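You operate a simulated robot arm through the tools that you are given. There is no shell and no other tool. Be economical: measure what you need, move in short steps, check, and stop when the job is done.

Carry out the task below with a simulated robot arm. There is one attempt and no reset: what you move stays moved.

TASK
Turn the stop knob to 200 ml. Put the white piston on the top of the vacuum plate. Put the blue piston in the dark green tray. Push the tester cover shut. Take the green tile and leave it on the green frame panel. Take the green wipe block and put it on the shelf under the grey side table. Push the socket door shut. Push the right locker door shut. Fetch the black cup and set it on the red tile. Press the blue square button three times. Put the white foam pad on the glass of the light table away on the top of the plywood bench. Close the dry cabinet door. Put the small white frame panel on the brown frame panel. Put the small pink wipe on the glass of the light table. Open the white side drawer, fetch the green plastic cup and set it in the inside of the white side drawer, then shut the drawer. Open the green drawer. Do these in any order. Set down upright: green wipe block.
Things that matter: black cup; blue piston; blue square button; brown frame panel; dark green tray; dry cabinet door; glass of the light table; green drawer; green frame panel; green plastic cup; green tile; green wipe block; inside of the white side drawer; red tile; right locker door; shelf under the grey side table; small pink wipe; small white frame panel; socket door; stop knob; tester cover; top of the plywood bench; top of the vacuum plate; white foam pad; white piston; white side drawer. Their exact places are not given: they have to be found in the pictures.

The check looks at the end state, three seconds after you hand in, the way a careful person would. Anything else that was tipped, shoved, dropped, spilled or broken makes it a failure. Lids that push on must go on centred and level and be pressed home; caps that screw on are set level and turned clockwise until they are tight.

THE ROBOT
A 5-joint arm with a two-finger parallel gripper on a trunk, on a base that drives. Base frame: it is fixed to the floor where the robot stands at the start and does not move with it; the origin is under the middle of the robot, x ahead of it, y to its left, z up; the surface under the hand at the start is at about z = 852. Lengths are in mm, angles in rad, forces in N, time in s.
It reaches about 1134 mm from its shoulder. Its first joint turns from -2.601 to 2.601 rad. Places, roughly: black cup (6x6x6 cm) [1500, -2700, 900]; blue piston (5x5x3 cm) [700, -100, 900]; blue square button [-2900, 7100, 800]; brown frame panel (32x22x3 cm) [-3400, 7100, 400]; dark green tray (29x19x7 cm) [1900, -2400, 900]; dry cabinet door [-2700, 5500, 1100]; glass of the light table (33x24 cm) [-3120, 7080, 860]; green drawer [-1500, 2700, 700]; green frame panel (32x22x3 cm) [-2800, 7300, 400]; green plastic cup (6x6x6 cm) [-1000, 6500, 400]; green tile [-1500, 6750, 750]; green wipe block (9x6x6 cm) [-1300, 6500, 400]; inside of the white side drawer [-2800, 5100, 700]; red tile [1500, -2000, 750]; right locker door [-3300, -6900, 900]; shelf under the grey side table [-2900, 5100, 300]; small pink wipe (4x4x3 cm) [-400, 3900, 900]; small white frame panel (17x3x12 cm) [-2700, 4700, 900]; socket door [-5200, -3200, 700]; stop knob [600, 100, 900]; tester cover [-1200, 7100, 1000]; top of the plywood bench [-1000, 6000, 800]; top of the vacuum plate (22x15 cm) [-1080, 1800, 920]; white foam pad (10x6x3 cm) [-3100, 7100, 900]; white piston (5x5x3 cm) [700, 0, 900]; white side drawer [-2700, 5200, 700]. Payload 1.57 kg.
Tool frame: the origin (TCP) lies between the finger pads and is the grasp point; the fingertips stand 30 mm ahead of it; z points along the fingers, y is the line along which they close. Largest opening 110 mm; finger width 24, thickness 12; the body of the gripper, 48 by 112 mm, starts 78 mm behind the TCP.
Orientation is that of the tool frame in the base frame, as a unit quaternion [w, x, y, z]. With the fingers straight down and closing along the base's y, the tool's x points along the base's -x, its y along +y and its z along -z.

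THE INTERFACE
- The arm moves only by the tool arm_command. Its argument "series" is a list of rows, each an object (a shift or turn left out is 0, a gripper value left out holds the last) with "travel": the shift along the base's x, y, z in mm, a list of three; "rot": the turn, a rotation vector about the base's x, y, z in rad, a list of three; "hand": the gripper command, from -1 (fully open) to 1 (shut), values between in proportion. In form: [{"travel": [dx, dy, dz], "rot": [rx, ry, rz], "hand": hand}, ...]. A call has 1 to 10 rows; each row shifts and turns the commanded pose from where the row before left it. Rows are played at 5 a second. More than 50 mm and 0.15 rad between two rows, or a gripper value outside its range, and nothing of the call is played. A pose out of reach is approached as far as the arm can. The call stops where the force on the tool passes 40 N (or 10 N more than at its start, if that is more) or the arm is blocked; 0.2 s more then pass. The fingers move at their own pace (about 72 mm/s each) and stop on an object; they squeeze with about 42 N. The grip force told is the motor's: it shows also when the fingers shut on nothing. Time passes only in rows, and 0.2 s behind the last, so rows that do not move let the fingers close. It gives the time, the measured TCP pose, the force on the tool (base axes), the opening and the grip force at its end, in the units of the frame above (readings bear some noise), with the torque about the TCP (base axes, N m) and any sound that the robot's microphone picked up.
- Cameras (640 x 400 px; columns grow to the right, rows downward): "scene" is now at [25.2, 213.9, 1842]; the picture's right is [-0.01, -1.00, 0.00], its down [-0.80, 0.00, -0.60] and it looks along [0.60, -0.00, -0.80] (base axes); focal length 296 px, centre (320, 200). "wrist" rides on the gripper at [70, 16, -141] in the tool frame; the picture's right is [-0.23, 0.97, 0.00], its down [-0.85, -0.20, -0.48] and it looks along [-0.47, -0.11, 0.88] (tool axes); focal length 222 px, centre (320, 200).
- camera(camera): a new picture of that camera. It takes no simulated time.
- lift_body(by): slides the trunk up (or, below 0, down) by that many mm; the arm and the scene camera ride with it, the base frame stays. It gives what a move gives, with no picture.
- steer(legs): drives the robot by 1 to 6 legs, each [ahead, turn to the left] in mm and rad, along the robot's own axes; the way and the turn of a leg run together, so that a leg with both is an arc; at most 1500 mm and 3.142 rad a leg. The arm and the cameras ride along, it lands a little off, and it stops where it bumps. It gives what a move gives.
- pan_tilt(pan, tilt): turns the head with the scene camera to pan (to the left, within 2.705 rad either way) and tilt (down, from -0.506 to 1.204), counted from straight ahead of the robot. It gives what a move gives.
- point_at(camera, pixels): there is no depth. For up to 12 entries [column, row, z] of the newest picture of that camera ("zoom" is the newest enlarged one), the place [x, y] in the base frame at which the ray of that pixel passes the height z, good to about 2 mm. It takes no simulated time.
- enlarge(camera, box): a new picture of the part [left, top, right, bottom] of that camera's present view, enlarged. It takes no simulated time.
- close_job(): hands the job in; it is judged then, once.

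Work in short steps. Measure before you move; look again where a grasp or a placing could have gone wrong, and mend it. You have 399 turns and 360 pictures in all, those below and enlarged ones among them. Open the gripper and draw the arm clear of the work before you hand the job in, unless the task says otherwise.

The tools are called after "Emit:" by a JSON object that holds its "op" and its "data". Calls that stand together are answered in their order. arm_command: Moves the arm, as the interface text tells. Its arguments: {"type":"object","properties":{"series":{"type":"array","items":{"type":"object","properties":{"travel":{"type":"array","items":{"type":"number"}},"rot":{"type":"array","items":{"type":"number"}},"hand":{"type":"number"}}}}},"required":["series"]} The other tools are called the same way: lift_body (by) slides the trunk up or down; steer (legs) drives the base; pan_tilt (pan, tilt) turns the head that bears the scene camera; camera (camera) takes a picture; point_at (camera, pixels) gives the place at which the rays of pixels pass given heights; enlarge (camera, box) takes an enlarged picture of a part of a camera's view; close_job () hands the job in.

At the start:

```text
clock: 0.0
ee_pos: [650.3, 234.1, 1135.7]
orientation: [0.0, 0.001, 1.0, 0.0]
contact_force: [-0.4, 0.3, 0.2]
moment: [0.01, 0.0, 0.0]
width: 110.1
grip_force: 0.0
trunk travel left (down, up): [-869.0, 101.0]
robot x, y, heading: [-7.7, 42.6, 0.0]
head pan, tilt: [-0.005, 0.932]
```

scene: 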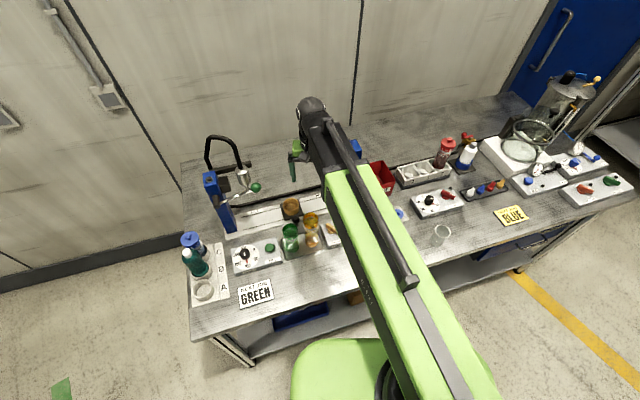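
wrist: 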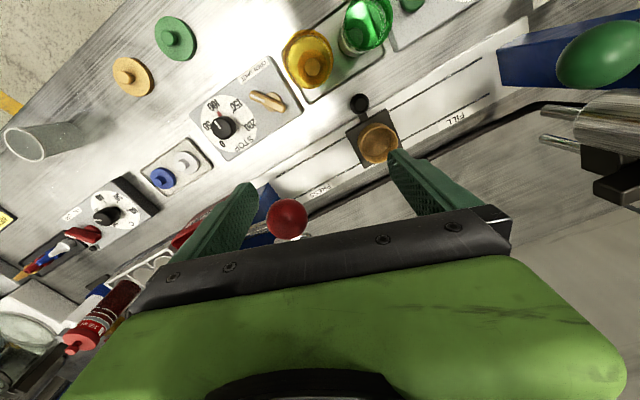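

The wrist view shows the dial (0–200 scale) around (225,127) and the pistons around (163,178) and (187,160). I enlarge that part to read the dial.

Emit:
{"op": "enlarge", "data": {"camera": "wrist", "box": [130, 60, 310, 210]}}

Emit:
{"op": "point_at", "data": {"camera": "wrist", "pixels": [[223, 128, 890], [223, 128, 910], [163, 178, 880], [187, 160, 880], [106, 215, 900]]}}

Emit:
{"op": "enlarge", "data": {"camera": "scene", "box": [170, 120, 490, 320]}}

```text
2.67 times, centred on (220, 135) of wrist
```

zoom: 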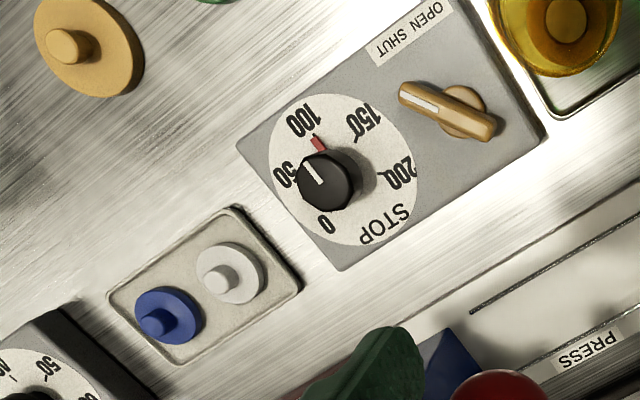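

```text
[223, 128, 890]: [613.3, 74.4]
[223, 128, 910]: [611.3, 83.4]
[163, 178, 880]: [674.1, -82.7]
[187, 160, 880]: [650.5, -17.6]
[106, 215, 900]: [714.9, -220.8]
```

```text
2.00 times, centred on (330, 220) of scene
```

zoom: 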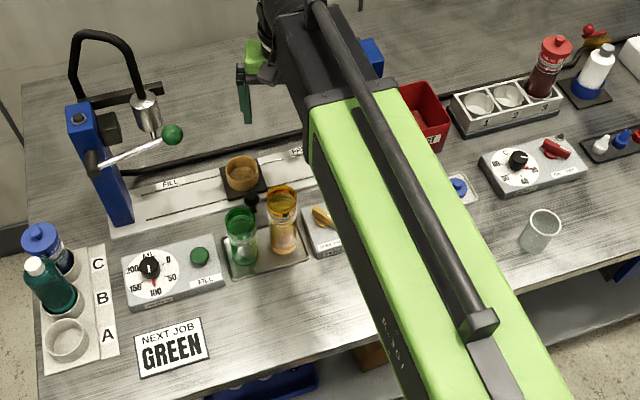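

Red tick and white line both look near 100. I move the hand over the STOP knob at about (612,79) to measure its place and height with a second view.

Emit:
{"op": "arm_command", "data": {"series": [{"travel": [-10, -39, -20]}, {"travel": [-10, -39, -20]}, {"travel": [-10, -39, -20]}, {"travel": [-8, -38, -20]}]}}

Emit:
{"op": "camera", "data": {"camera": "wrist"}}

```text
clock: 1.0
ee_pos: [613.5, 76.4, 1136.0]
orientation: [-0.001, 0.001, 1.0, 0.0]
contact_force: [-0.6, 0.4, 0.4]
moment: [0.04, -0.04, -0.01]
width: 110.1
grip_force: 0.0
out of reach, approached as far as the arm can: row 1, 2, 3, 4
trunk travel left (down, up): [-869.0, 101.0]
robot x, y, heading: [-4.7, 44.3, 0.001]
head pan, tilt: [-0.005, 0.932]
```

```text
355 pictures are left
```

wrist: 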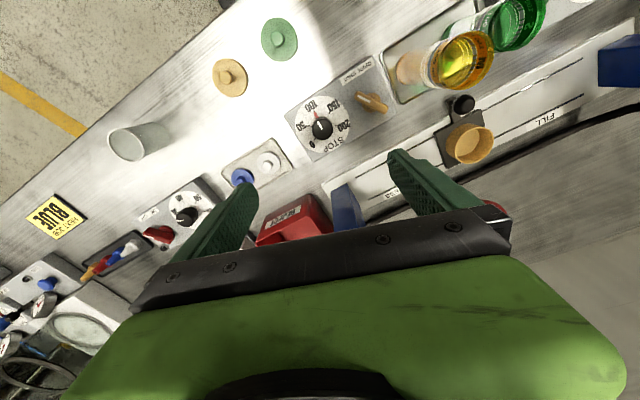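

The knob is now at (321,129); z did not go down because of arm limits, so the trunk must be lowered. I triangulate the knob first.

Emit:
{"op": "point_at", "data": {"camera": "wrist", "pixels": [[321, 127, 890], [321, 127, 910], [321, 127, 870]]}}

Emit:
{"op": "lift_body", "data": {"by": -130}}

Emit:
{"op": "camera", "data": {"camera": "wrist"}}

Emit:
{"op": "camera", "data": {"camera": "scene"}}

```text
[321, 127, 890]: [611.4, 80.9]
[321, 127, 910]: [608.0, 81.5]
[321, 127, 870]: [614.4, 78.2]
```

```text
clock: 2.6
ee_pos: [612.4, 79.0, 1006.2]
orientation: [0.0, 0.001, 1.0, 0.0]
contact_force: [-0.7, 0.6, 0.0]
moment: [0.0, -0.04, 0.02]
width: 110.0
grip_force: 0.0
trunk travel left (down, up): [-739.0, 231.0]
robot x, y, heading: [-0.6, 42.1, -0.003]
head pan, tilt: [-0.005, 0.932]
```

```text
354 pictures are left
```

wrist: 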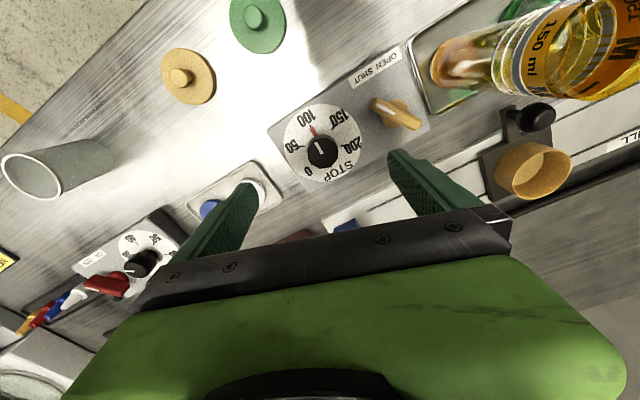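

```text
353 pictures are left
```

scene: 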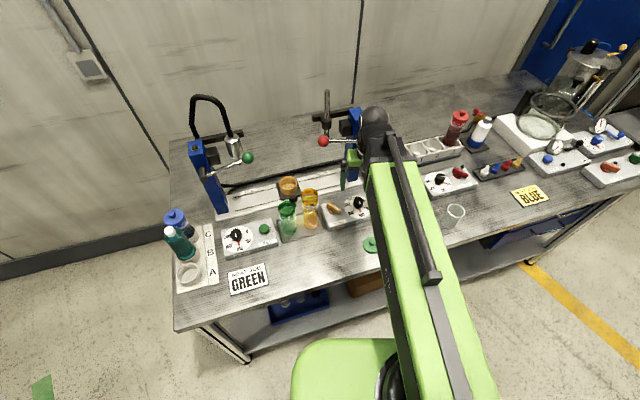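

The wrist camera is closer; the knob is at about (321,152). I enlarge it to read the pointer and measure.

Emit:
{"op": "enlarge", "data": {"camera": "wrist", "box": [256, 60, 448, 210]}}

Emit:
{"op": "point_at", "data": {"camera": "wrist", "pixels": [[321, 149, 890], [321, 149, 910], [321, 149, 870], [321, 166, 880], [430, 128, 870], [211, 210, 880]]}}

Emit:
{"op": "enlarge", "data": {"camera": "scene", "box": [270, 80, 480, 260]}}

```text
2.67 times, centred on (352, 135) of wrist
```

zoom: 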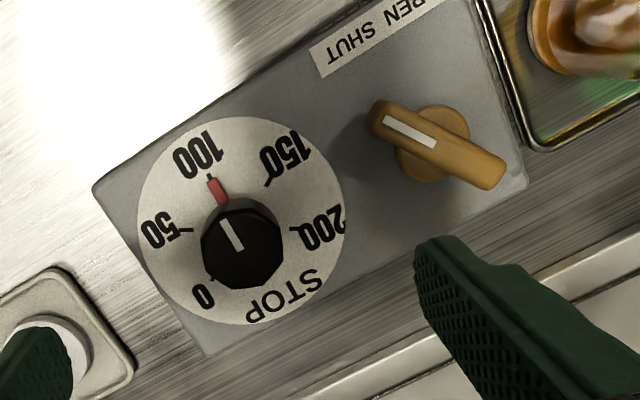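

```text
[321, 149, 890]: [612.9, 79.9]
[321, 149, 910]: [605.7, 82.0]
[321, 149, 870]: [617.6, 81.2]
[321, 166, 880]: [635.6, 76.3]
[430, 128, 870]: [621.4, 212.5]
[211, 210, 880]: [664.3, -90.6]
```

```text
2.22 times, centred on (375, 170) of scene
```

zoom: 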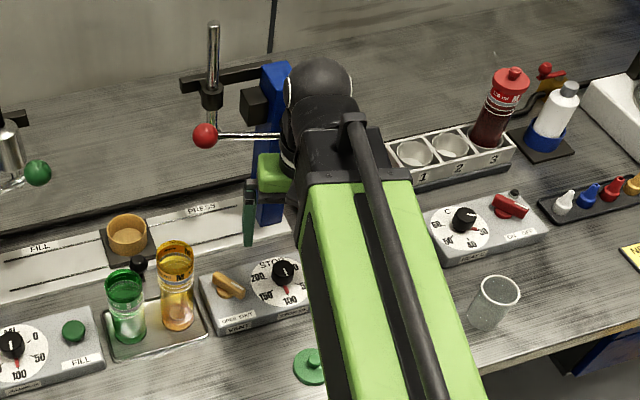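

The pointer is at 100; scale step is 67.5°, so 200 needs 135° clockwise. Knob is at about (609,81), top ≈ 902. I pre-rotate the hand +1.17 rad, centre it, narrow it to 60 mm and then go down.

Emit:
{"op": "arm_command", "data": {"series": [{"travel": [-1, 1, 0], "rot": [0, 0, 0.147], "hand": -0.09}, {"travel": [-1, 1, 0], "rot": [0, 0, 0.147]}, {"travel": [-1, 0, 0], "rot": [0, 0, 0.147]}, {"rot": [0, 0, 0.147]}, {"rot": [0, 0, 0.147]}, {"rot": [0, 0, 0.147]}, {"rot": [0, 0, 0.147]}, {"rot": [0, 0, 0.147]}]}}

Emit:
{"op": "lift_body", "data": {"by": -62}}

Emit:
{"op": "camera", "data": {"camera": "wrist"}}

```text
clock: 4.4
ee_pos: [608.3, 80.6, 1005.6]
orientation: [0.0, -0.555, 0.832, 0.0]
contact_force: [0.3, 0.0, -0.4]
moment: [0.01, 0.01, -0.01]
width: 60.3
grip_force: 0.0
trunk travel left (down, up): [-739.0, 231.0]
robot x, y, heading: [-3.4, 45.8, -0.0]
head pan, tilt: [-0.005, 0.932]
```

```text
clock: 5.4
ee_pos: [609.7, 81.1, 944.0]
orientation: [0.0, -0.553, 0.833, 0.0]
contact_force: [0.2, 0.1, -0.1]
moment: [-0.03, 0.0, -0.02]
width: 60.0
grip_force: 0.1
trunk travel left (down, up): [-677.0, 293.0]
robot x, y, heading: [-4.6, 44.9, 0.006]
head pan, tilt: [-0.005, 0.932]
```

```text
350 pictures are left
```

wrist: 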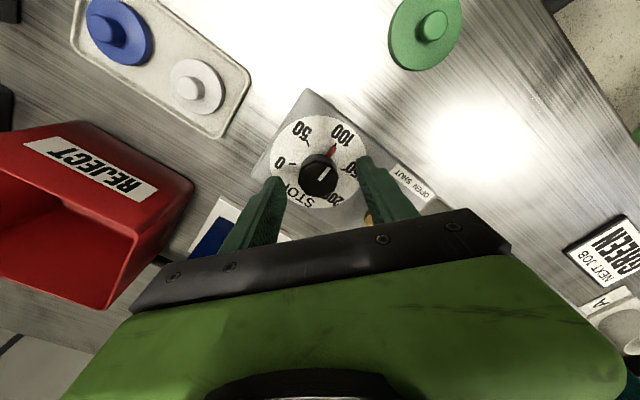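

The knob (320,175) sits between the fingers. I go down 28 mm with the arm and see whether it is allowed.

Emit:
{"op": "arm_command", "data": {"series": [{"travel": [0, 0, -10]}, {"travel": [0, 0, -9]}, {"travel": [0, 0, -9]}]}}

Emit:
{"op": "enlarge", "data": {"camera": "wrist", "box": [240, 90, 432, 240]}}

```text
clock: 6.2
ee_pos: [609.7, 80.1, 942.9]
orientation: [-0.001, -0.554, 0.833, -0.001]
contact_force: [-0.5, -0.1, -0.1]
moment: [0.03, 0.01, 0.02]
width: 60.0
grip_force: 0.0
out of reach, approached as far as the arm can: row 1, 2, 3
trunk travel left (down, up): [-677.0, 293.0]
robot x, y, heading: [-2.7, 46.4, -0.001]
head pan, tilt: [-0.005, 0.932]
```

```text
2.67 times, centred on (336, 165) of wrist
```

zoom: 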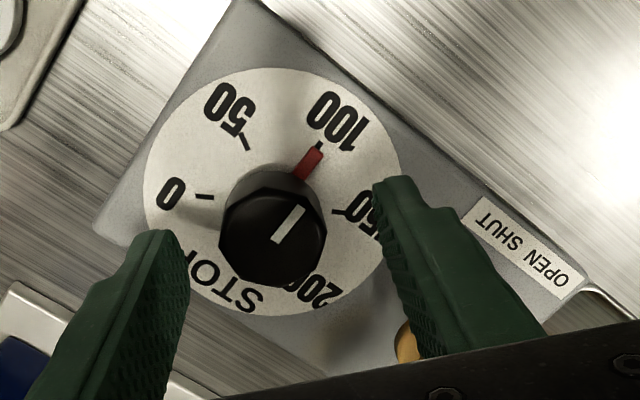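

The arm is at its lower joint limit, so I lower with the trunk by 28 mm and grip.

Emit:
{"op": "lift_body", "data": {"by": -28}}

Emit:
{"op": "arm_command", "data": {"series": [{"hand": 0.5}, {"hand": 0.8}, {"hand": 0.8}]}}

```text
clock: 6.9
ee_pos: [608.6, 80.5, 915.1]
orientation: [0.0, -0.553, 0.833, 0.0]
contact_force: [-0.3, -0.3, 0.8]
moment: [-0.04, -0.04, 0.0]
width: 59.6
grip_force: 0.0
trunk travel left (down, up): [-649.0, 321.0]
robot x, y, heading: [-5.1, 44.4, -0.002]
head pan, tilt: [-0.005, 0.932]
```

```text
clock: 7.7
ee_pos: [611.2, 80.2, 916.2]
orientation: [0.001, -0.554, 0.833, -0.001]
contact_force: [21.7, -5.2, 15.4]
moment: [-0.16, -0.64, -0.11]
width: 33.2
grip_force: 41.4
trunk travel left (down, up): [-649.0, 321.0]
robot x, y, heading: [-6.2, 45.5, -0.003]
head pan, tilt: [-0.005, 0.932]
```

Gripped at 33 mm, but a +x side force says the knob centre lies a little further in +x. I shift 3 mm.

Emit:
{"op": "arm_command", "data": {"series": [{"travel": [2.5, -0.5, 0]}, {"travel": [0, 0, 0]}]}}

```text
clock: 8.3
ee_pos: [611.8, 79.4, 916.2]
orientation: [-0.001, -0.554, 0.833, 0.001]
contact_force: [4.9, -3.5, 3.7]
moment: [0.2, -0.12, -0.04]
width: 33.1
grip_force: 41.0
trunk travel left (down, up): [-649.0, 321.0]
robot x, y, heading: [-4.3, 44.6, 0.002]
head pan, tilt: [-0.005, 0.932]
```

Centred well now. I turn clockwise by 2.356 rad in two calls.

Emit:
{"op": "arm_command", "data": {"series": [{"rot": [0, 0, -0.147]}, {"rot": [0, 0, -0.147]}, {"rot": [0, 0, -0.147]}, {"rot": [0, 0, -0.147]}, {"rot": [0, 0, -0.147]}, {"rot": [0, 0, -0.147]}, {"rot": [0, 0, -0.147]}, {"rot": [0, 0, -0.147]}]}}

Emit:
{"op": "arm_command", "data": {"series": [{"rot": [0, 0, -0.147]}, {"rot": [0, 0, -0.147]}, {"rot": [0, 0, -0.147]}, {"rot": [0, 0, -0.147]}, {"rot": [0, 0, -0.147]}, {"rot": [0, 0, -0.147]}, {"rot": [0, 0, -0.147]}, {"rot": [0, 0, -0.147]}, {"rot": [0, 0, 0]}]}}

Emit:
{"op": "enlarge", "data": {"camera": "wrist", "box": [240, 90, 432, 240]}}

```text
clock: 10.1
ee_pos: [609.8, 82.0, 916.1]
orientation: [-0.003, 0.003, 1.0, 0.001]
contact_force: [-25.2, 13.8, -20.4]
moment: [0.44, 0.45, 0.07]
width: 33.4
grip_force: 41.4
trunk travel left (down, up): [-649.0, 321.0]
robot x, y, heading: [-4.2, 45.5, 0.0]
head pan, tilt: [-0.005, 0.932]
```

```text
clock: 12.1
ee_pos: [612.4, 78.9, 915.5]
orientation: [0.003, 0.557, 0.831, 0.0]
contact_force: [16.1, 0.8, 15.1]
moment: [-0.62, -0.76, -0.08]
width: 33.4
grip_force: 41.2
trunk travel left (down, up): [-649.0, 321.0]
robot x, y, heading: [-3.3, 48.3, -0.004]
head pan, tilt: [-0.005, 0.932]
```

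```text
2.67 times, centred on (336, 165) of wrist
```

zoom: 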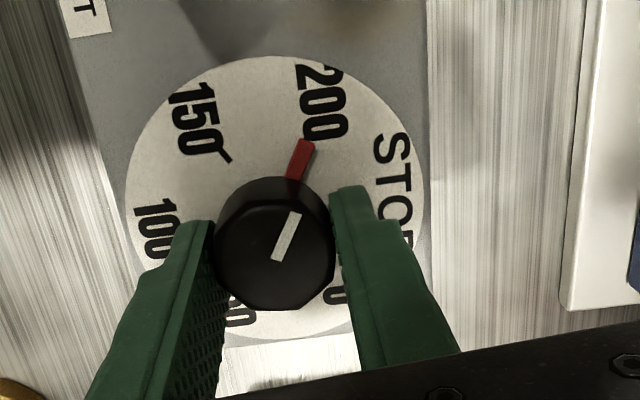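

The red pointer covers the 200 tick. I release and rise.

Emit:
{"op": "arm_command", "data": {"series": [{"hand": -0.09}, {"hand": -0.09}, {"travel": [0, 0, 20]}, {"travel": [0, 0, 30]}, {"travel": [0, 0, 40]}]}}

Emit:
{"op": "enlarge", "data": {"camera": "wrist", "box": [240, 70, 432, 220]}}

Emit:
{"op": "camera", "data": {"camera": "wrist"}}

```text
clock: 13.3
ee_pos: [611.8, 79.5, 915.3]
orientation: [0.001, 0.555, 0.832, 0.0]
contact_force: [-0.5, -0.2, -0.5]
moment: [0.01, 0.0, -0.01]
width: 60.2
grip_force: 0.0
out of reach, approached as far as the arm can: row 3, 4, 5
trunk travel left (down, up): [-649.0, 321.0]
robot x, y, heading: [-5.2, 41.6, -0.0]
head pan, tilt: [-0.005, 0.932]
```

```text
2.67 times, centred on (336, 145) of wrist
```

zoom: 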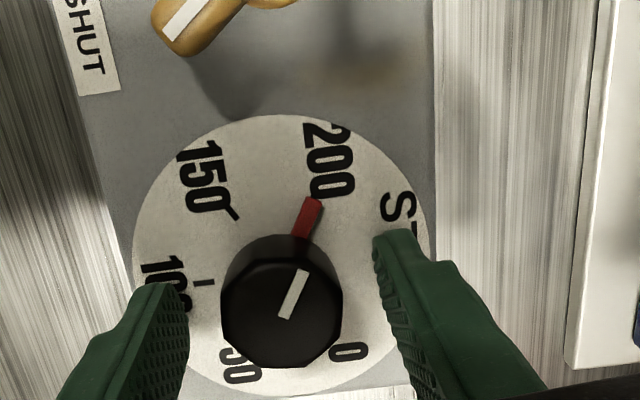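

```text
346 pictures are left
```

wrist: 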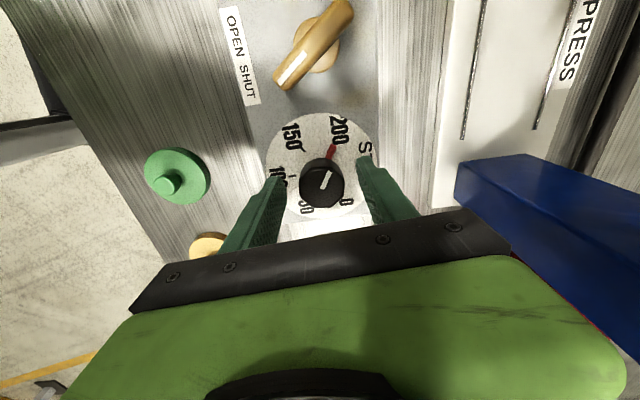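

The dial reads 200. The straight-down reach is at its inner limit here, so I raise with the trunk and back off 170 mm for room.

Emit:
{"op": "lift_body", "data": {"by": 150}}

Emit:
{"op": "steer", "data": {"legs": [[-170, 0]]}}

Emit:
{"op": "arm_command", "data": {"series": [{"rot": [0, 0, 0.147], "travel": [30, -15, 0], "hand": -0.4}, {"rot": [0, 0, 0.147], "travel": [40, -15, 0]}, {"rot": [0, 0, 0.147], "travel": [40, -20, 0]}, {"rot": [0, 0, 0.147], "travel": [40, -20, 0]}, {"rot": [0, 0, 0.147], "travel": [30, -20, 0]}, {"rot": [0, 0, 0.147], "travel": [20, -20, 0]}, {"rot": [0, 0, 0.147], "travel": [20, -20, 0]}, {"rot": [0, 0, 0.147], "travel": [0, -10, 0]}]}}

Emit:
{"op": "camera", "data": {"camera": "wrist"}}

Emit:
{"op": "camera", "data": {"camera": "scene"}}

```text
clock: 15.1
ee_pos: [612.1, 78.8, 1065.1]
orientation: [0.0, 0.556, 0.831, 0.0]
contact_force: [-0.3, -0.1, -0.2]
moment: [-0.02, 0.01, -0.01]
width: 60.1
grip_force: 0.1
trunk travel left (down, up): [-799.0, 171.0]
robot x, y, heading: [-3.5, 42.3, 0.001]
head pan, tilt: [-0.005, 0.932]
```

```text
clock: 16.5
ee_pos: [437.3, 80.9, 1066.3]
orientation: [0.001, 0.556, 0.831, 0.0]
contact_force: [-0.6, 0.2, 1.0]
moment: [0.0, -0.02, 0.0]
width: 59.8
grip_force: 0.0
trunk travel left (down, up): [-799.0, 171.0]
robot x, y, heading: [-174.7, 41.8, 0.001]
head pan, tilt: [-0.005, 0.932]
```

```text
clock: 18.3
ee_pos: [660.9, -59.3, 1066.2]
orientation: [0.0, -0.001, 1.0, 0.0]
contact_force: [0.5, -0.3, 0.3]
moment: [-0.01, -0.02, 0.0]
width: 77.1
grip_force: 0.1
trunk travel left (down, up): [-799.0, 171.0]
robot x, y, heading: [-171.9, 42.0, -0.003]
head pan, tilt: [-0.005, 0.932]
```

```text
345 pictures are left
```

wrist: 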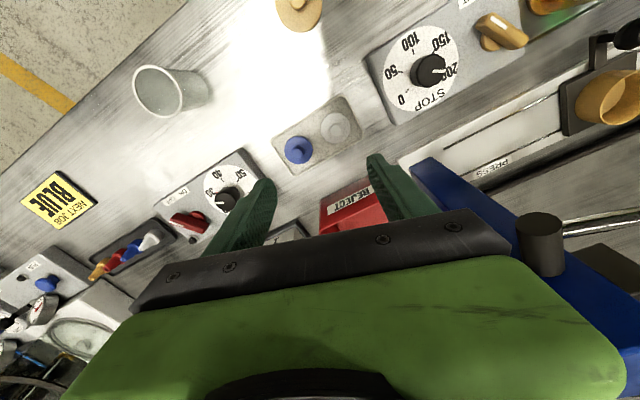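

```text
344 pictures are left
```

scene: 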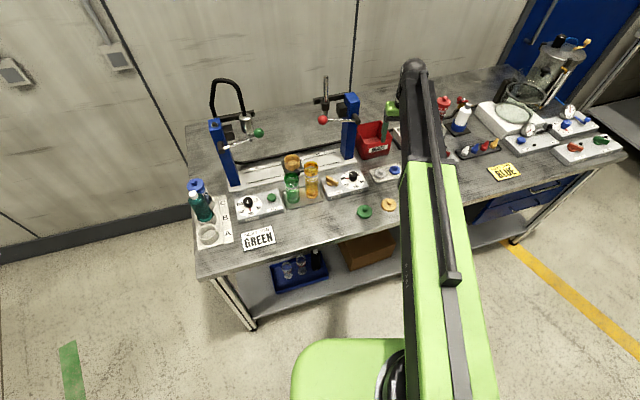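

The blue press post is close on the right of the view. I measure it and the pistons.

Emit:
{"op": "point_at", "data": {"camera": "wrist", "pixels": [[297, 148, 880], [297, 150, 870], [337, 126, 875], [420, 165, 870], [420, 165, 1000], [520, 235, 1050], [350, 205, 900], [540, 225, 1060]]}}

Emit:
{"op": "enlarge", "data": {"camera": "wrist", "box": [220, 70, 412, 220]}}

Emit:
{"op": "enlarge", "data": {"camera": "scene", "box": [280, 50, 440, 230]}}

```text
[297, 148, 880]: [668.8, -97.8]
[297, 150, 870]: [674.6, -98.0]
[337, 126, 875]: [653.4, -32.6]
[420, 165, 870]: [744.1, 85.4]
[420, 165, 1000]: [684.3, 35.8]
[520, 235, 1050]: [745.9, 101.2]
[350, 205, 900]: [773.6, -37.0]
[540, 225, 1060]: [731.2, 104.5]
```

```text
2.67 times, centred on (316, 145) of wrist
```

zoom: 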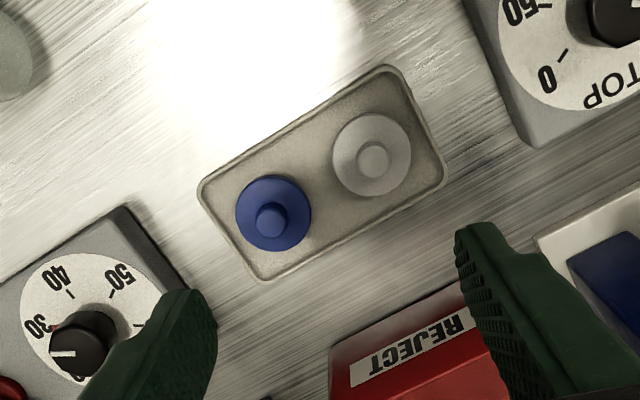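

```text
2.22 times, centred on (360, 140) of scene
```

zoom: 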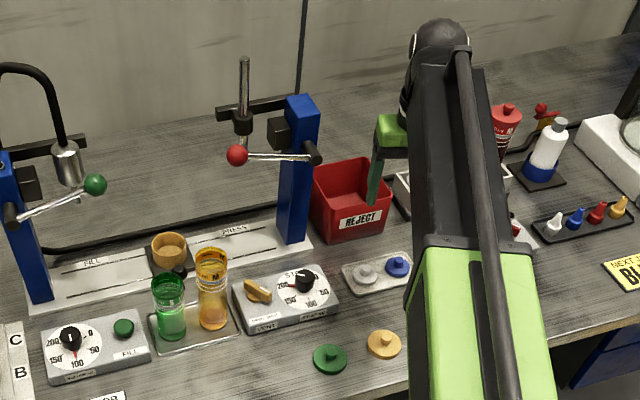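

Blue piston stub is at about (671,-97). I move above it and lower to 950 for a closer look before gripping the stub.

Emit:
{"op": "arm_command", "data": {"series": [{"travel": [4, -19, -30]}, {"travel": [4, -19, -40]}, {"travel": [3, 0, -40]}, {"travel": [0, 0, -10], "hand": 0}, {"hand": 0}]}}

Emit:
{"op": "camera", "data": {"camera": "wrist"}}

```text
clock: 19.5
ee_pos: [667.6, -98.0, 1065.1]
orientation: [0.0, 0.001, 1.0, 0.0]
contact_force: [0.0, -0.4, -0.4]
moment: [0.02, 0.0, 0.01]
width: 54.8
grip_force: 0.1
out of reach, approached as far as the arm can: row 1, 2, 3, 4
trunk travel left (down, up): [-799.0, 171.0]
robot x, y, heading: [-175.2, 47.3, 0.002]
head pan, tilt: [-0.005, 0.932]
```

```text
341 pictures are left
```

wrist: 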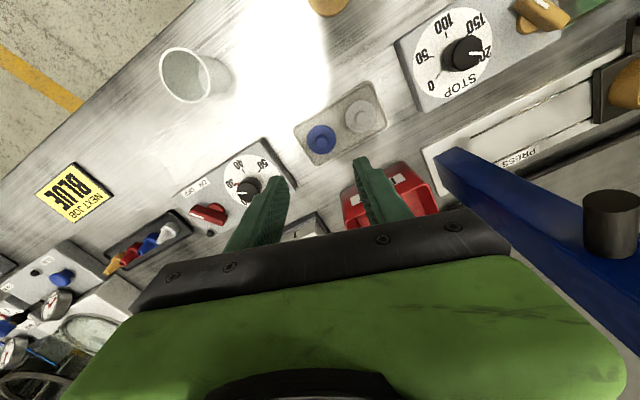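

The arm moves only in the plane; height comes from the trunk alone. I measure the piston again, then lower the trunk.

Emit:
{"op": "point_at", "data": {"camera": "wrist", "pixels": [[320, 137, 880], [320, 137, 865], [361, 116, 870]]}}

Emit:
{"op": "lift_body", "data": {"by": -120}}

Emit:
{"op": "camera", "data": {"camera": "wrist"}}

```text
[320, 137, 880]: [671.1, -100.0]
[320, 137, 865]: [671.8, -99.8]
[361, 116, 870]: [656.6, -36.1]
```

```text
clock: 21.0
ee_pos: [669.0, -99.8, 945.9]
orientation: [0.001, 0.0, 1.0, 0.0]
contact_force: [0.1, -0.4, 0.1]
moment: [-0.02, -0.06, 0.01]
width: 55.2
grip_force: 0.1
trunk travel left (down, up): [-679.0, 291.0]
robot x, y, heading: [-174.4, 47.6, -0.004]
head pan, tilt: [-0.005, 0.932]
```

```text
340 pictures are left
```

wrist: 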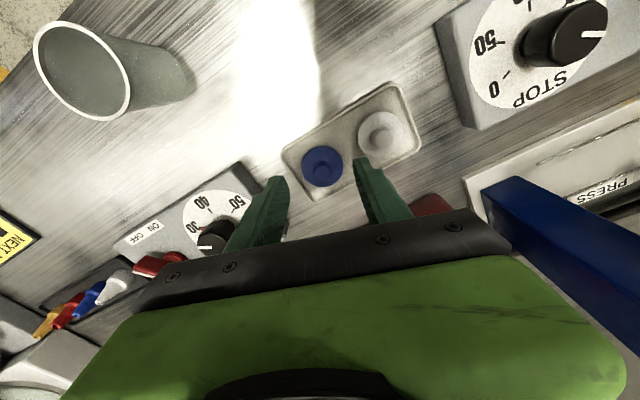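

Emit:
{"op": "point_at", "data": {"camera": "wrist", "pixels": [[322, 164, 880], [322, 164, 865], [380, 133, 870]]}}

Emit:
{"op": "enlarge", "data": {"camera": "wrist", "box": [256, 70, 448, 220]}}

```text
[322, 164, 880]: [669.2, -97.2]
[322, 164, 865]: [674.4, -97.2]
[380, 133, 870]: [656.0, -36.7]
```

```text
2.67 times, centred on (352, 145) of wrist
```

zoom: 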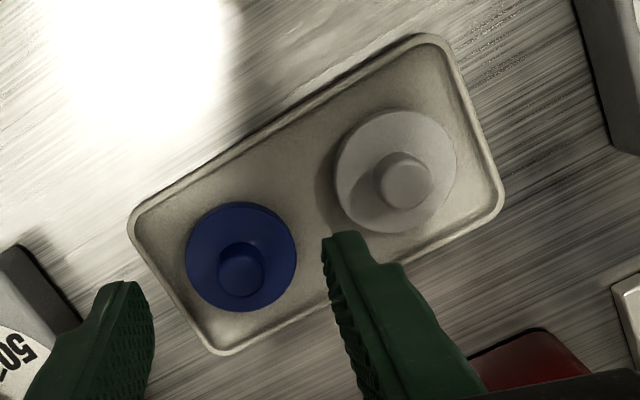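

Stub centre ≈ (670,-98). I narrow to 38 mm, so the right finger clears the white disc, lower 49 mm and close.

Emit:
{"op": "arm_command", "data": {"series": [{"travel": [2, 1.5, 0], "hand": 0.31}, {"hand": 0.31}, {"hand": 0.31}]}}

Emit:
{"op": "lift_body", "data": {"by": -49}}

Emit:
{"op": "arm_command", "data": {"series": [{"hand": 1}, {"hand": 1}, {"hand": 1}]}}

Emit:
{"op": "enlarge", "data": {"camera": "wrist", "box": [256, 90, 448, 240]}}

```text
clock: 21.8
ee_pos: [670.7, -97.8, 945.6]
orientation: [0.0, 0.001, 1.0, -0.001]
contact_force: [-0.8, 0.6, -0.1]
moment: [0.02, -0.03, 0.0]
width: 38.2
grip_force: 0.1
trunk travel left (down, up): [-679.0, 291.0]
robot x, y, heading: [-176.9, 43.9, -0.002]
head pan, tilt: [-0.005, 0.932]
```

```text
clock: 22.8
ee_pos: [670.8, -96.5, 897.0]
orientation: [0.0, 0.001, 1.0, 0.0]
contact_force: [0.6, 0.3, -0.5]
moment: [0.0, 0.0, -0.01]
width: 37.8
grip_force: 0.1
trunk travel left (down, up): [-630.0, 340.0]
robot x, y, heading: [-175.9, 42.9, -0.003]
head pan, tilt: [-0.005, 0.932]
```

```text
clock: 23.6
ee_pos: [669.5, -98.6, 896.4]
orientation: [0.0, 0.0, 1.0, 0.001]
contact_force: [-0.1, -0.8, 0.5]
moment: [0.04, 0.0, -0.01]
width: 15.4
grip_force: 31.7
trunk travel left (down, up): [-630.0, 340.0]
robot x, y, heading: [-174.4, 47.6, -0.001]
head pan, tilt: [-0.005, 0.932]
```

```text
2.67 times, centred on (352, 165) of wrist
```

zoom: 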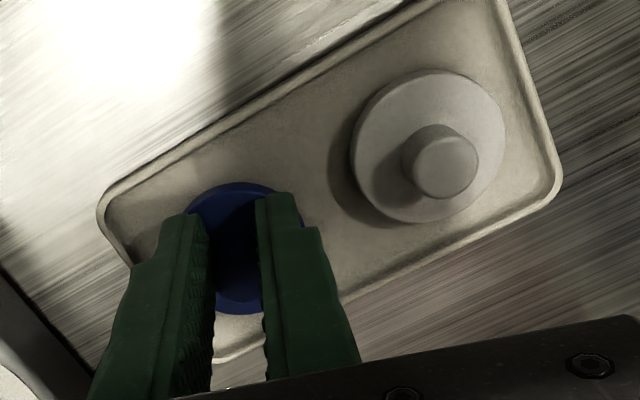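

The fingers stopped at about 15 mm on the stub. I wait one beat, lift, and look.

Emit:
{"op": "arm_command", "data": {"series": [{"hand": 1}, {"hand": 1}]}}

Emit:
{"op": "lift_body", "data": {"by": 250}}

Emit:
{"op": "camera", "data": {"camera": "wrist"}}

Emit:
{"op": "pan_tilt", "data": {"pan": -0.6, "tilt": 0.4}}

Emit:
{"op": "camera", "data": {"camera": "scene"}}

```text
clock: 24.1
ee_pos: [670.4, -97.8, 897.1]
orientation: [0.0, 0.0, 1.0, 0.0]
contact_force: [0.6, -0.5, 0.9]
moment: [0.0, -0.02, 0.03]
width: 15.7
grip_force: 30.8
trunk travel left (down, up): [-630.0, 340.0]
robot x, y, heading: [-175.2, 46.6, 0.002]
head pan, tilt: [-0.005, 0.932]
```

```text
clock: 26.7
ee_pos: [670.9, -97.2, 1145.4]
orientation: [0.0, 0.001, 1.0, 0.0]
contact_force: [0.3, 0.3, -0.7]
moment: [-0.06, -0.02, 0.02]
width: 15.5
grip_force: 31.2
trunk travel left (down, up): [-880.0, 90.0]
robot x, y, heading: [-175.4, 40.6, -0.001]
head pan, tilt: [-0.005, 0.932]
```

```text
337 pictures are left
```

wrist: 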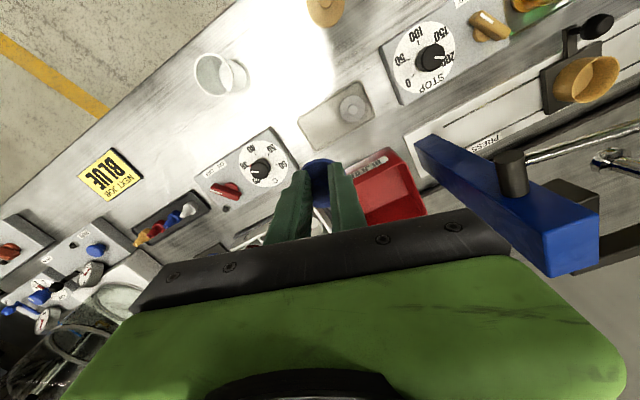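

```text
clock: 27.7
ee_pos: [669.9, -97.2, 1146.8]
orientation: [0.0, 0.001, 1.0, 0.001]
contact_force: [0.6, -0.9, -0.3]
moment: [0.01, 0.01, -0.02]
width: 15.6
grip_force: 31.4
trunk travel left (down, up): [-880.0, 90.0]
robot x, y, heading: [-173.1, 46.3, 0.003]
head pan, tilt: [-0.6, 0.4]
```

```text
336 pictures are left
```

scene: 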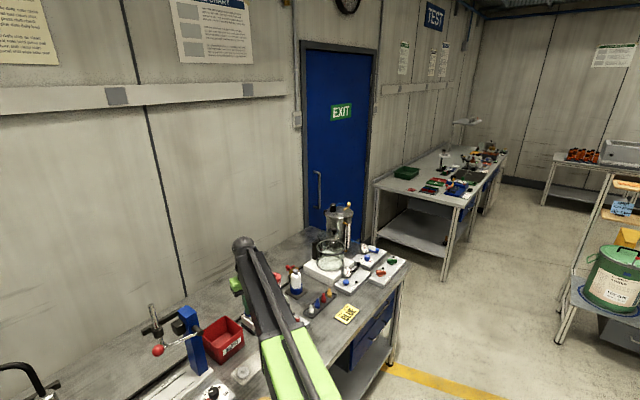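

Blue piston is held. The dark green tray shows at (408,172) on the test bench. I look further to the right and behind for the route.

Emit:
{"op": "point_at", "data": {"camera": "scene", "pixels": [[408, 174, 870], [373, 180, 850], [462, 200, 850], [444, 280, 0], [375, 238, 0], [390, 368, 0], [405, 255, 850], [562, 340, 0], [480, 243, 0], [505, 150, 850], [545, 203, 0]]}}

Emit:
{"op": "enlarge", "data": {"camera": "scene", "box": [360, 100, 560, 260]}}

Emit:
{"op": "pan_tilt", "data": {"pan": -1.4, "tilt": 0.5}}

Emit:
{"op": "camera", "data": {"camera": "scene"}}

Emit:
{"op": "pan_tilt", "data": {"pan": -2.4, "tilt": 0.5}}

Emit:
{"op": "camera", "data": {"camera": "scene"}}

Emit:
{"op": "pan_tilt", "data": {"pan": 2.4, "tilt": 0.4}}

Emit:
{"op": "camera", "data": {"camera": "scene"}}

Emit:
{"op": "pan_tilt", "data": {"pan": 1.3, "tilt": 0.4}}

Emit:
{"op": "camera", "data": {"camera": "scene"}}

```text
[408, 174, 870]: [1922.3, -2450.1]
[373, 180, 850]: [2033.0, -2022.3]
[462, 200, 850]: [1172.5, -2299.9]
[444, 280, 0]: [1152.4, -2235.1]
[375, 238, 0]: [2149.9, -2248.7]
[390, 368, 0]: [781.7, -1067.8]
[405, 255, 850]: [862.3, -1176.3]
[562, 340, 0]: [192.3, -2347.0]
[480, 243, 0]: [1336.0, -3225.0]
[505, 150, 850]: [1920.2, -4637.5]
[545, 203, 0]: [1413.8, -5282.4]
```

```text
2.50 times, centred on (460, 180) of scene
```

zoom: 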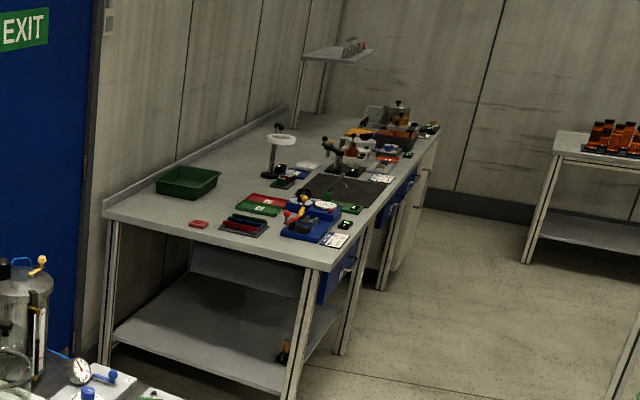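

```text
clock: 28.9
ee_pos: [669.7, -97.6, 1146.4]
orientation: [0.0, 0.001, 1.0, 0.0]
contact_force: [0.5, -0.2, -0.4]
moment: [0.0, -0.04, 0.0]
width: 15.8
grip_force: 31.7
trunk travel left (down, up): [-880.0, 90.0]
robot x, y, heading: [-175.7, 47.9, 0.002]
head pan, tilt: [-1.4, 0.499]
```

```text
334 pictures are left
```

scene: 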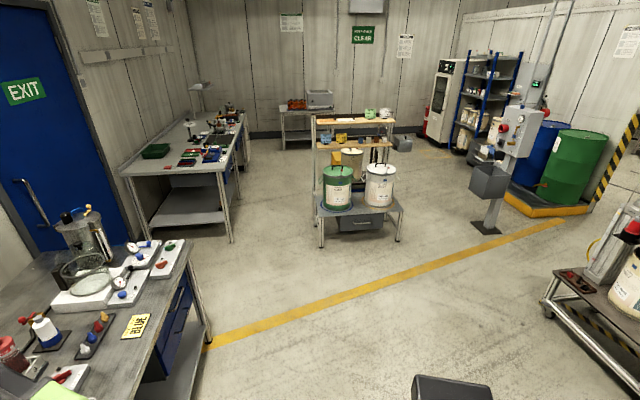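

```text
clock: 30.1
ee_pos: [670.4, -96.2, 1145.9]
orientation: [0.0, 0.002, 1.0, 0.0]
contact_force: [0.0, -0.5, 0.6]
moment: [-0.03, 0.0, -0.02]
width: 16.0
grip_force: 31.1
trunk travel left (down, up): [-880.0, 90.0]
robot x, y, heading: [-171.8, 43.6, -0.001]
head pan, tilt: [-2.4, 0.499]
```

```text
333 pictures are left
```

scene: 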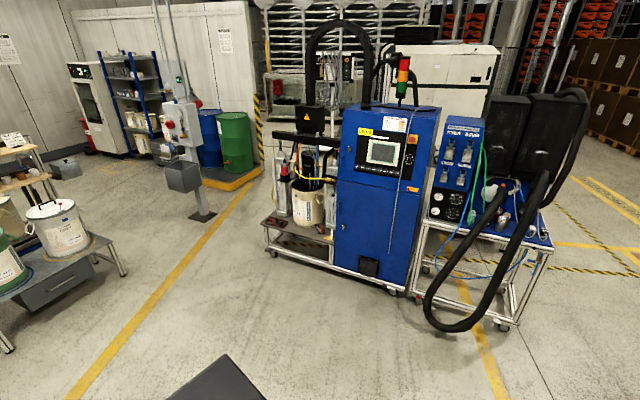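

```text
clock: 33.9
ee_pos: [670.4, -96.7, 1146.1]
orientation: [0.0, 0.001, 1.0, 0.0]
contact_force: [-0.2, -0.3, -0.7]
moment: [-0.01, 0.01, 0.0]
width: 15.7
grip_force: 31.2
trunk travel left (down, up): [-880.0, 90.0]
robot x, y, heading: [-176.4, 42.9, -0.004]
head pan, tilt: [2.4, 0.4]
```

```text
332 pictures are left
```

scene: 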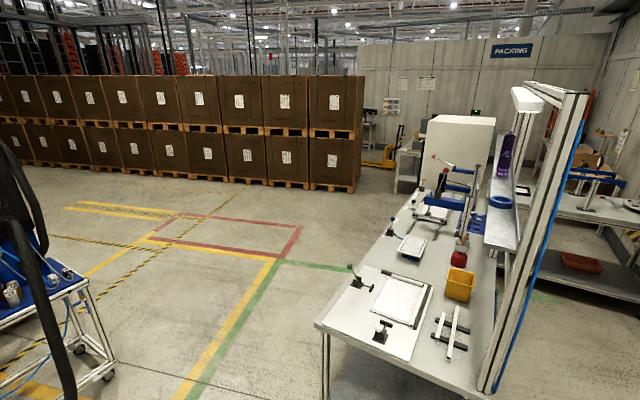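

```text
clock: 35.3
ee_pos: [670.4, -96.7, 1147.8]
orientation: [0.0, 0.001, 1.0, 0.0]
contact_force: [-0.1, -0.2, 0.3]
moment: [-0.01, -0.01, -0.01]
width: 15.5
grip_force: 31.1
trunk travel left (down, up): [-880.0, 90.0]
robot x, y, heading: [-177.0, 44.9, -0.0]
head pan, tilt: [1.3, 0.4]
```

```text
331 pictures are left
```

scene: 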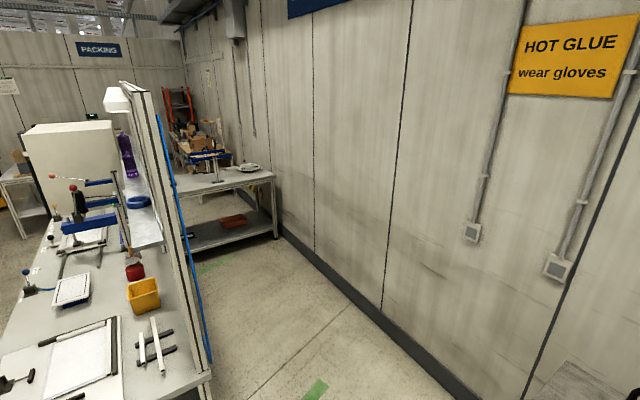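

I have a rough map: the room is rotated about 0.29 rad; the test bench's front-left corner is near (1172,-2300), the trolley with buckets near (192,-2347). I raise, retract the arm and drive towards (500,-1700).

Emit:
{"op": "lift_body", "data": {"by": 85}}

Emit:
{"op": "arm_command", "data": {"series": [{"travel": [-44, 28, 0]}, {"travel": [-44, 28, 0]}, {"travel": [-44, 28, 0]}, {"travel": [-44, 28, 0]}, {"travel": [-44, 28, 0]}]}}

Emit:
{"op": "steer", "data": {"legs": [[0, -1.2], [1300, 0]]}}

Emit:
{"op": "pan_tilt", "data": {"pan": 0, "tilt": 0.6}}

Emit:
{"op": "camera", "data": {"camera": "scene"}}

```text
clock: 36.5
ee_pos: [671.6, -97.7, 1231.7]
orientation: [0.0, 0.001, 1.0, -0.001]
contact_force: [-0.6, -0.6, 0.4]
moment: [0.02, 0.01, -0.01]
width: 15.7
grip_force: 31.4
trunk travel left (down, up): [-965.0, 5.0]
robot x, y, heading: [-178.6, 45.2, -0.002]
head pan, tilt: [1.3, 0.4]
```

```text
refused: row 1 steps farther than a row can; nothing moved
```

```text
clock: 46.1
ee_pos: [503.0, -2023.7, 1231.6]
orientation: [-0.001, 0.56, 0.829, 0.0]
contact_force: [-0.2, -0.3, -0.1]
moment: [0.02, 0.03, 0.01]
width: 15.6
grip_force: 31.3
trunk travel left (down, up): [-965.0, 5.0]
robot x, y, heading: [317.7, -1187.6, -1.191]
head pan, tilt: [1.3, 0.4]
```

```text
clock: 47.6
ee_pos: [502.7, -2023.8, 1231.2]
orientation: [0.0, 0.56, 0.828, 0.0]
contact_force: [0.0, -0.6, 0.4]
moment: [0.04, 0.01, -0.01]
width: 15.4
grip_force: 31.4
trunk travel left (down, up): [-965.0, 5.0]
robot x, y, heading: [316.7, -1184.7, -1.19]
head pan, tilt: [0.0, 0.6]
```

```text
330 pictures are left
```

scene: 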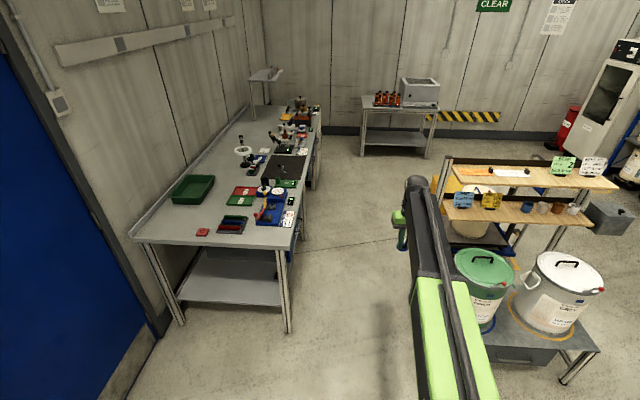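

The retract row was too long, but the drive went fine. I measure the bench items, corridor and trolley edge from here.

Emit:
{"op": "point_at", "data": {"camera": "scene", "pixels": [[194, 190, 870], [202, 232, 860], [245, 190, 860], [240, 201, 860], [291, 333, 0], [181, 323, 0], [455, 195, 800], [303, 236, 0], [483, 335, 500], [565, 385, 0], [130, 240, 850], [318, 108, 850]]}}

Emit:
{"op": "enlarge", "data": {"camera": "scene", "box": [120, 80, 340, 260]}}

Emit:
{"op": "enlarge", "data": {"camera": "scene", "box": [380, 130, 640, 400]}}

```text
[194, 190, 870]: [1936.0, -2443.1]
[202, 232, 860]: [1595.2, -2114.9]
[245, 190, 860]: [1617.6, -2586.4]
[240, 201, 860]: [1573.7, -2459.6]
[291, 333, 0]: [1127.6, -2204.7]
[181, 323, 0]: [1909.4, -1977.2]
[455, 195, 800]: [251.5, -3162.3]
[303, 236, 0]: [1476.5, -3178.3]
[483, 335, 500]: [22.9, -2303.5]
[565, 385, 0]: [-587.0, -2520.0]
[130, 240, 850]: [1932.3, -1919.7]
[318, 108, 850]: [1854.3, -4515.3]
```

```text
2.22 times, centred on (230, 170) of scene
```

zoom: 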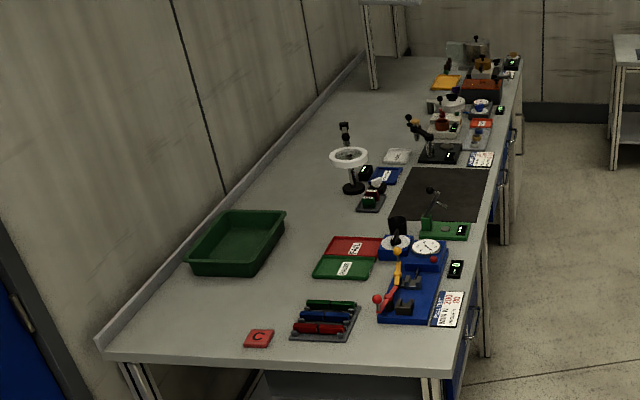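

```text
1.48 times, centred on (510, 265) of scene
```

zoom: 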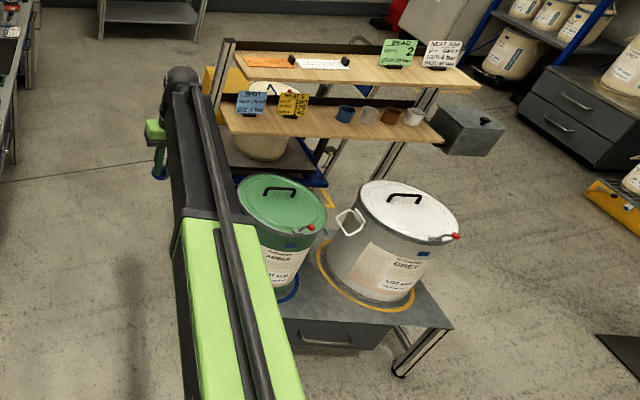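

Tray ≈ (1936,-2443), a red "C" tile ≈ (1595,-2115). I drive to about (804,-2600) and turn to face the bench.

Emit:
{"op": "steer", "data": {"legs": [[0, -0.049], [1480, 0], [0, 1.539]]}}

Emit:
{"op": "camera", "data": {"camera": "scene"}}

```text
clock: 59.2
ee_pos: [1633.1, -2494.7, 1229.8]
orientation: [0.0, -0.145, 0.989, -0.001]
contact_force: [1.1, 0.8, 0.0]
moment: [-0.06, 0.05, 0.01]
width: 15.7
grip_force: 31.2
trunk travel left (down, up): [-965.0, 5.0]
robot x, y, heading: [773.7, -2583.7, 0.281]
head pan, tilt: [0.0, 0.6]
```

```text
327 pictures are left
```

scene: 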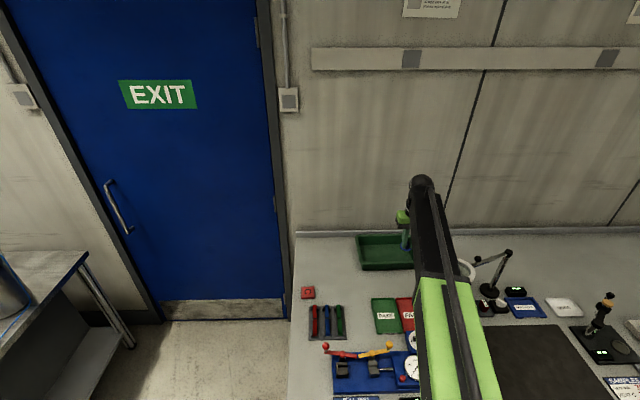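

I drive ahead 120 mm, then look down for clearance.

Emit:
{"op": "steer", "data": {"legs": [[120, 0]]}}

Emit:
{"op": "pan_tilt", "data": {"pan": 0, "tilt": 0.95}}

Emit:
{"op": "camera", "data": {"camera": "scene"}}

Emit:
{"op": "camera", "data": {"camera": "wrist"}}

```text
clock: 60.4
ee_pos: [1747.6, -2462.1, 1229.2]
orientation: [-0.001, -0.145, 0.989, -0.001]
contact_force: [0.1, 0.4, -0.3]
moment: [-0.03, 0.03, 0.01]
width: 15.4
grip_force: 31.1
trunk travel left (down, up): [-965.0, 5.0]
robot x, y, heading: [888.3, -2552.4, 0.28]
head pan, tilt: [0.0, 0.6]
```

```text
clock: 61.2
ee_pos: [1745.5, -2462.9, 1231.2]
orientation: [-0.001, -0.146, 0.989, -0.001]
contact_force: [1.0, -0.3, -0.9]
moment: [-0.01, 0.01, -0.06]
width: 15.7
grip_force: 31.1
trunk travel left (down, up): [-965.0, 5.0]
robot x, y, heading: [889.5, -2552.1, 0.277]
head pan, tilt: [0.0, 0.949]
```

```text
326 pictures are left
```

scene: 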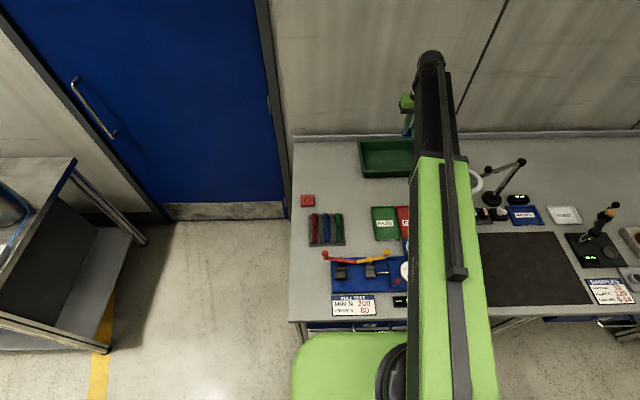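

```text
325 pictures are left
```

wrist: 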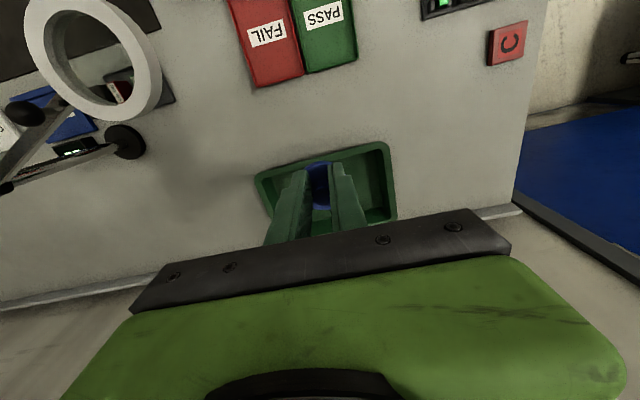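

The wrist view shows the tray around (330,195). I measure its rim and floor.

Emit:
{"op": "point_at", "data": {"camera": "wrist", "pixels": [[258, 178, 915], [385, 145, 915], [397, 218, 915], [325, 195, 860], [507, 43, 860], [275, 30, 860]]}}

Emit:
{"op": "point_at", "data": {"camera": "scene", "pixels": [[358, 143, 915], [366, 177, 915], [385, 160, 865], [307, 200, 860], [290, 322, 850], [330, 250, 860]]}}

Emit:
{"op": "arm_command", "data": {"series": [{"travel": [45, 6, 0]}, {"travel": [45, 6, 0]}, {"travel": [45, 4, 0]}, {"travel": [40, 2, 0]}]}}

Emit:
{"op": "camera", "data": {"camera": "wrist"}}

```text
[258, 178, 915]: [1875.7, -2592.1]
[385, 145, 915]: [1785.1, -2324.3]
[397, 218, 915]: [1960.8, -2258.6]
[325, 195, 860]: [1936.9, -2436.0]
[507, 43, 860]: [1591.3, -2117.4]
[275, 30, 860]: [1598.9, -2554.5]
```

```text
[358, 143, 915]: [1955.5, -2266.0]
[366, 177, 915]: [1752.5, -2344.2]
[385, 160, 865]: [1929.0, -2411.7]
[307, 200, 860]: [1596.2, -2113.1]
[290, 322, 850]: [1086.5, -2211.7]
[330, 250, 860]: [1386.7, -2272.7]
```

```text
clock: 62.2
ee_pos: [1829.4, -2452.5, 1231.2]
orientation: [0.001, -0.147, 0.989, 0.001]
contact_force: [0.0, -0.8, -0.9]
moment: [0.03, 0.02, 0.06]
width: 15.8
grip_force: 31.0
out of reach, approached as far as the arm can: row 2, 3, 4
trunk travel left (down, up): [-965.0, 5.0]
robot x, y, heading: [887.4, -2555.0, 0.279]
head pan, tilt: [0.0, 0.949]
```

```text
324 pictures are left
```

wrist: 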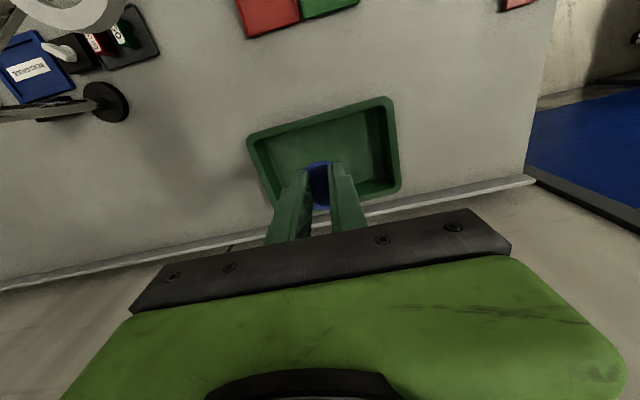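

Maximum radius is about 947 mm, still 60–90 mm short of the tray centre (~(1917,-2434)). I check how far the base front extends before driving closer.

Emit:
{"op": "point_at", "data": {"camera": "scene", "pixels": [[345, 333, 0], [345, 333, 200], [345, 333, 400], [345, 321, 850], [297, 390, 200]]}}

Emit:
{"op": "pan_tilt", "data": {"pan": 0.3, "tilt": 1.2}}

Emit:
{"op": "camera", "data": {"camera": "scene"}}

```text
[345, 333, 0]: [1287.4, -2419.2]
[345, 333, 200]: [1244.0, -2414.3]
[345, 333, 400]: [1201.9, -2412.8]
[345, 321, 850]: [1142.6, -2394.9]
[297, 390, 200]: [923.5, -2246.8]
```

```text
clock: 63.0
ee_pos: [1829.1, -2452.6, 1232.3]
orientation: [0.001, -0.146, 0.989, -0.001]
contact_force: [-0.2, 0.0, -0.4]
moment: [0.03, 0.02, 0.02]
width: 15.7
grip_force: 31.4
trunk travel left (down, up): [-965.0, 5.0]
robot x, y, heading: [888.3, -2549.9, 0.278]
head pan, tilt: [0.3, 1.201]
```

```text
323 pictures are left
```

scene: 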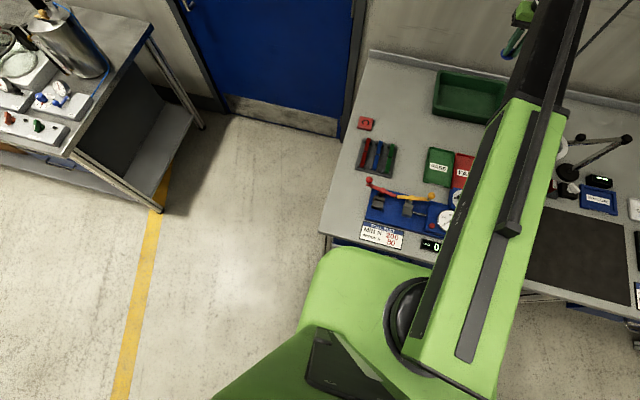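

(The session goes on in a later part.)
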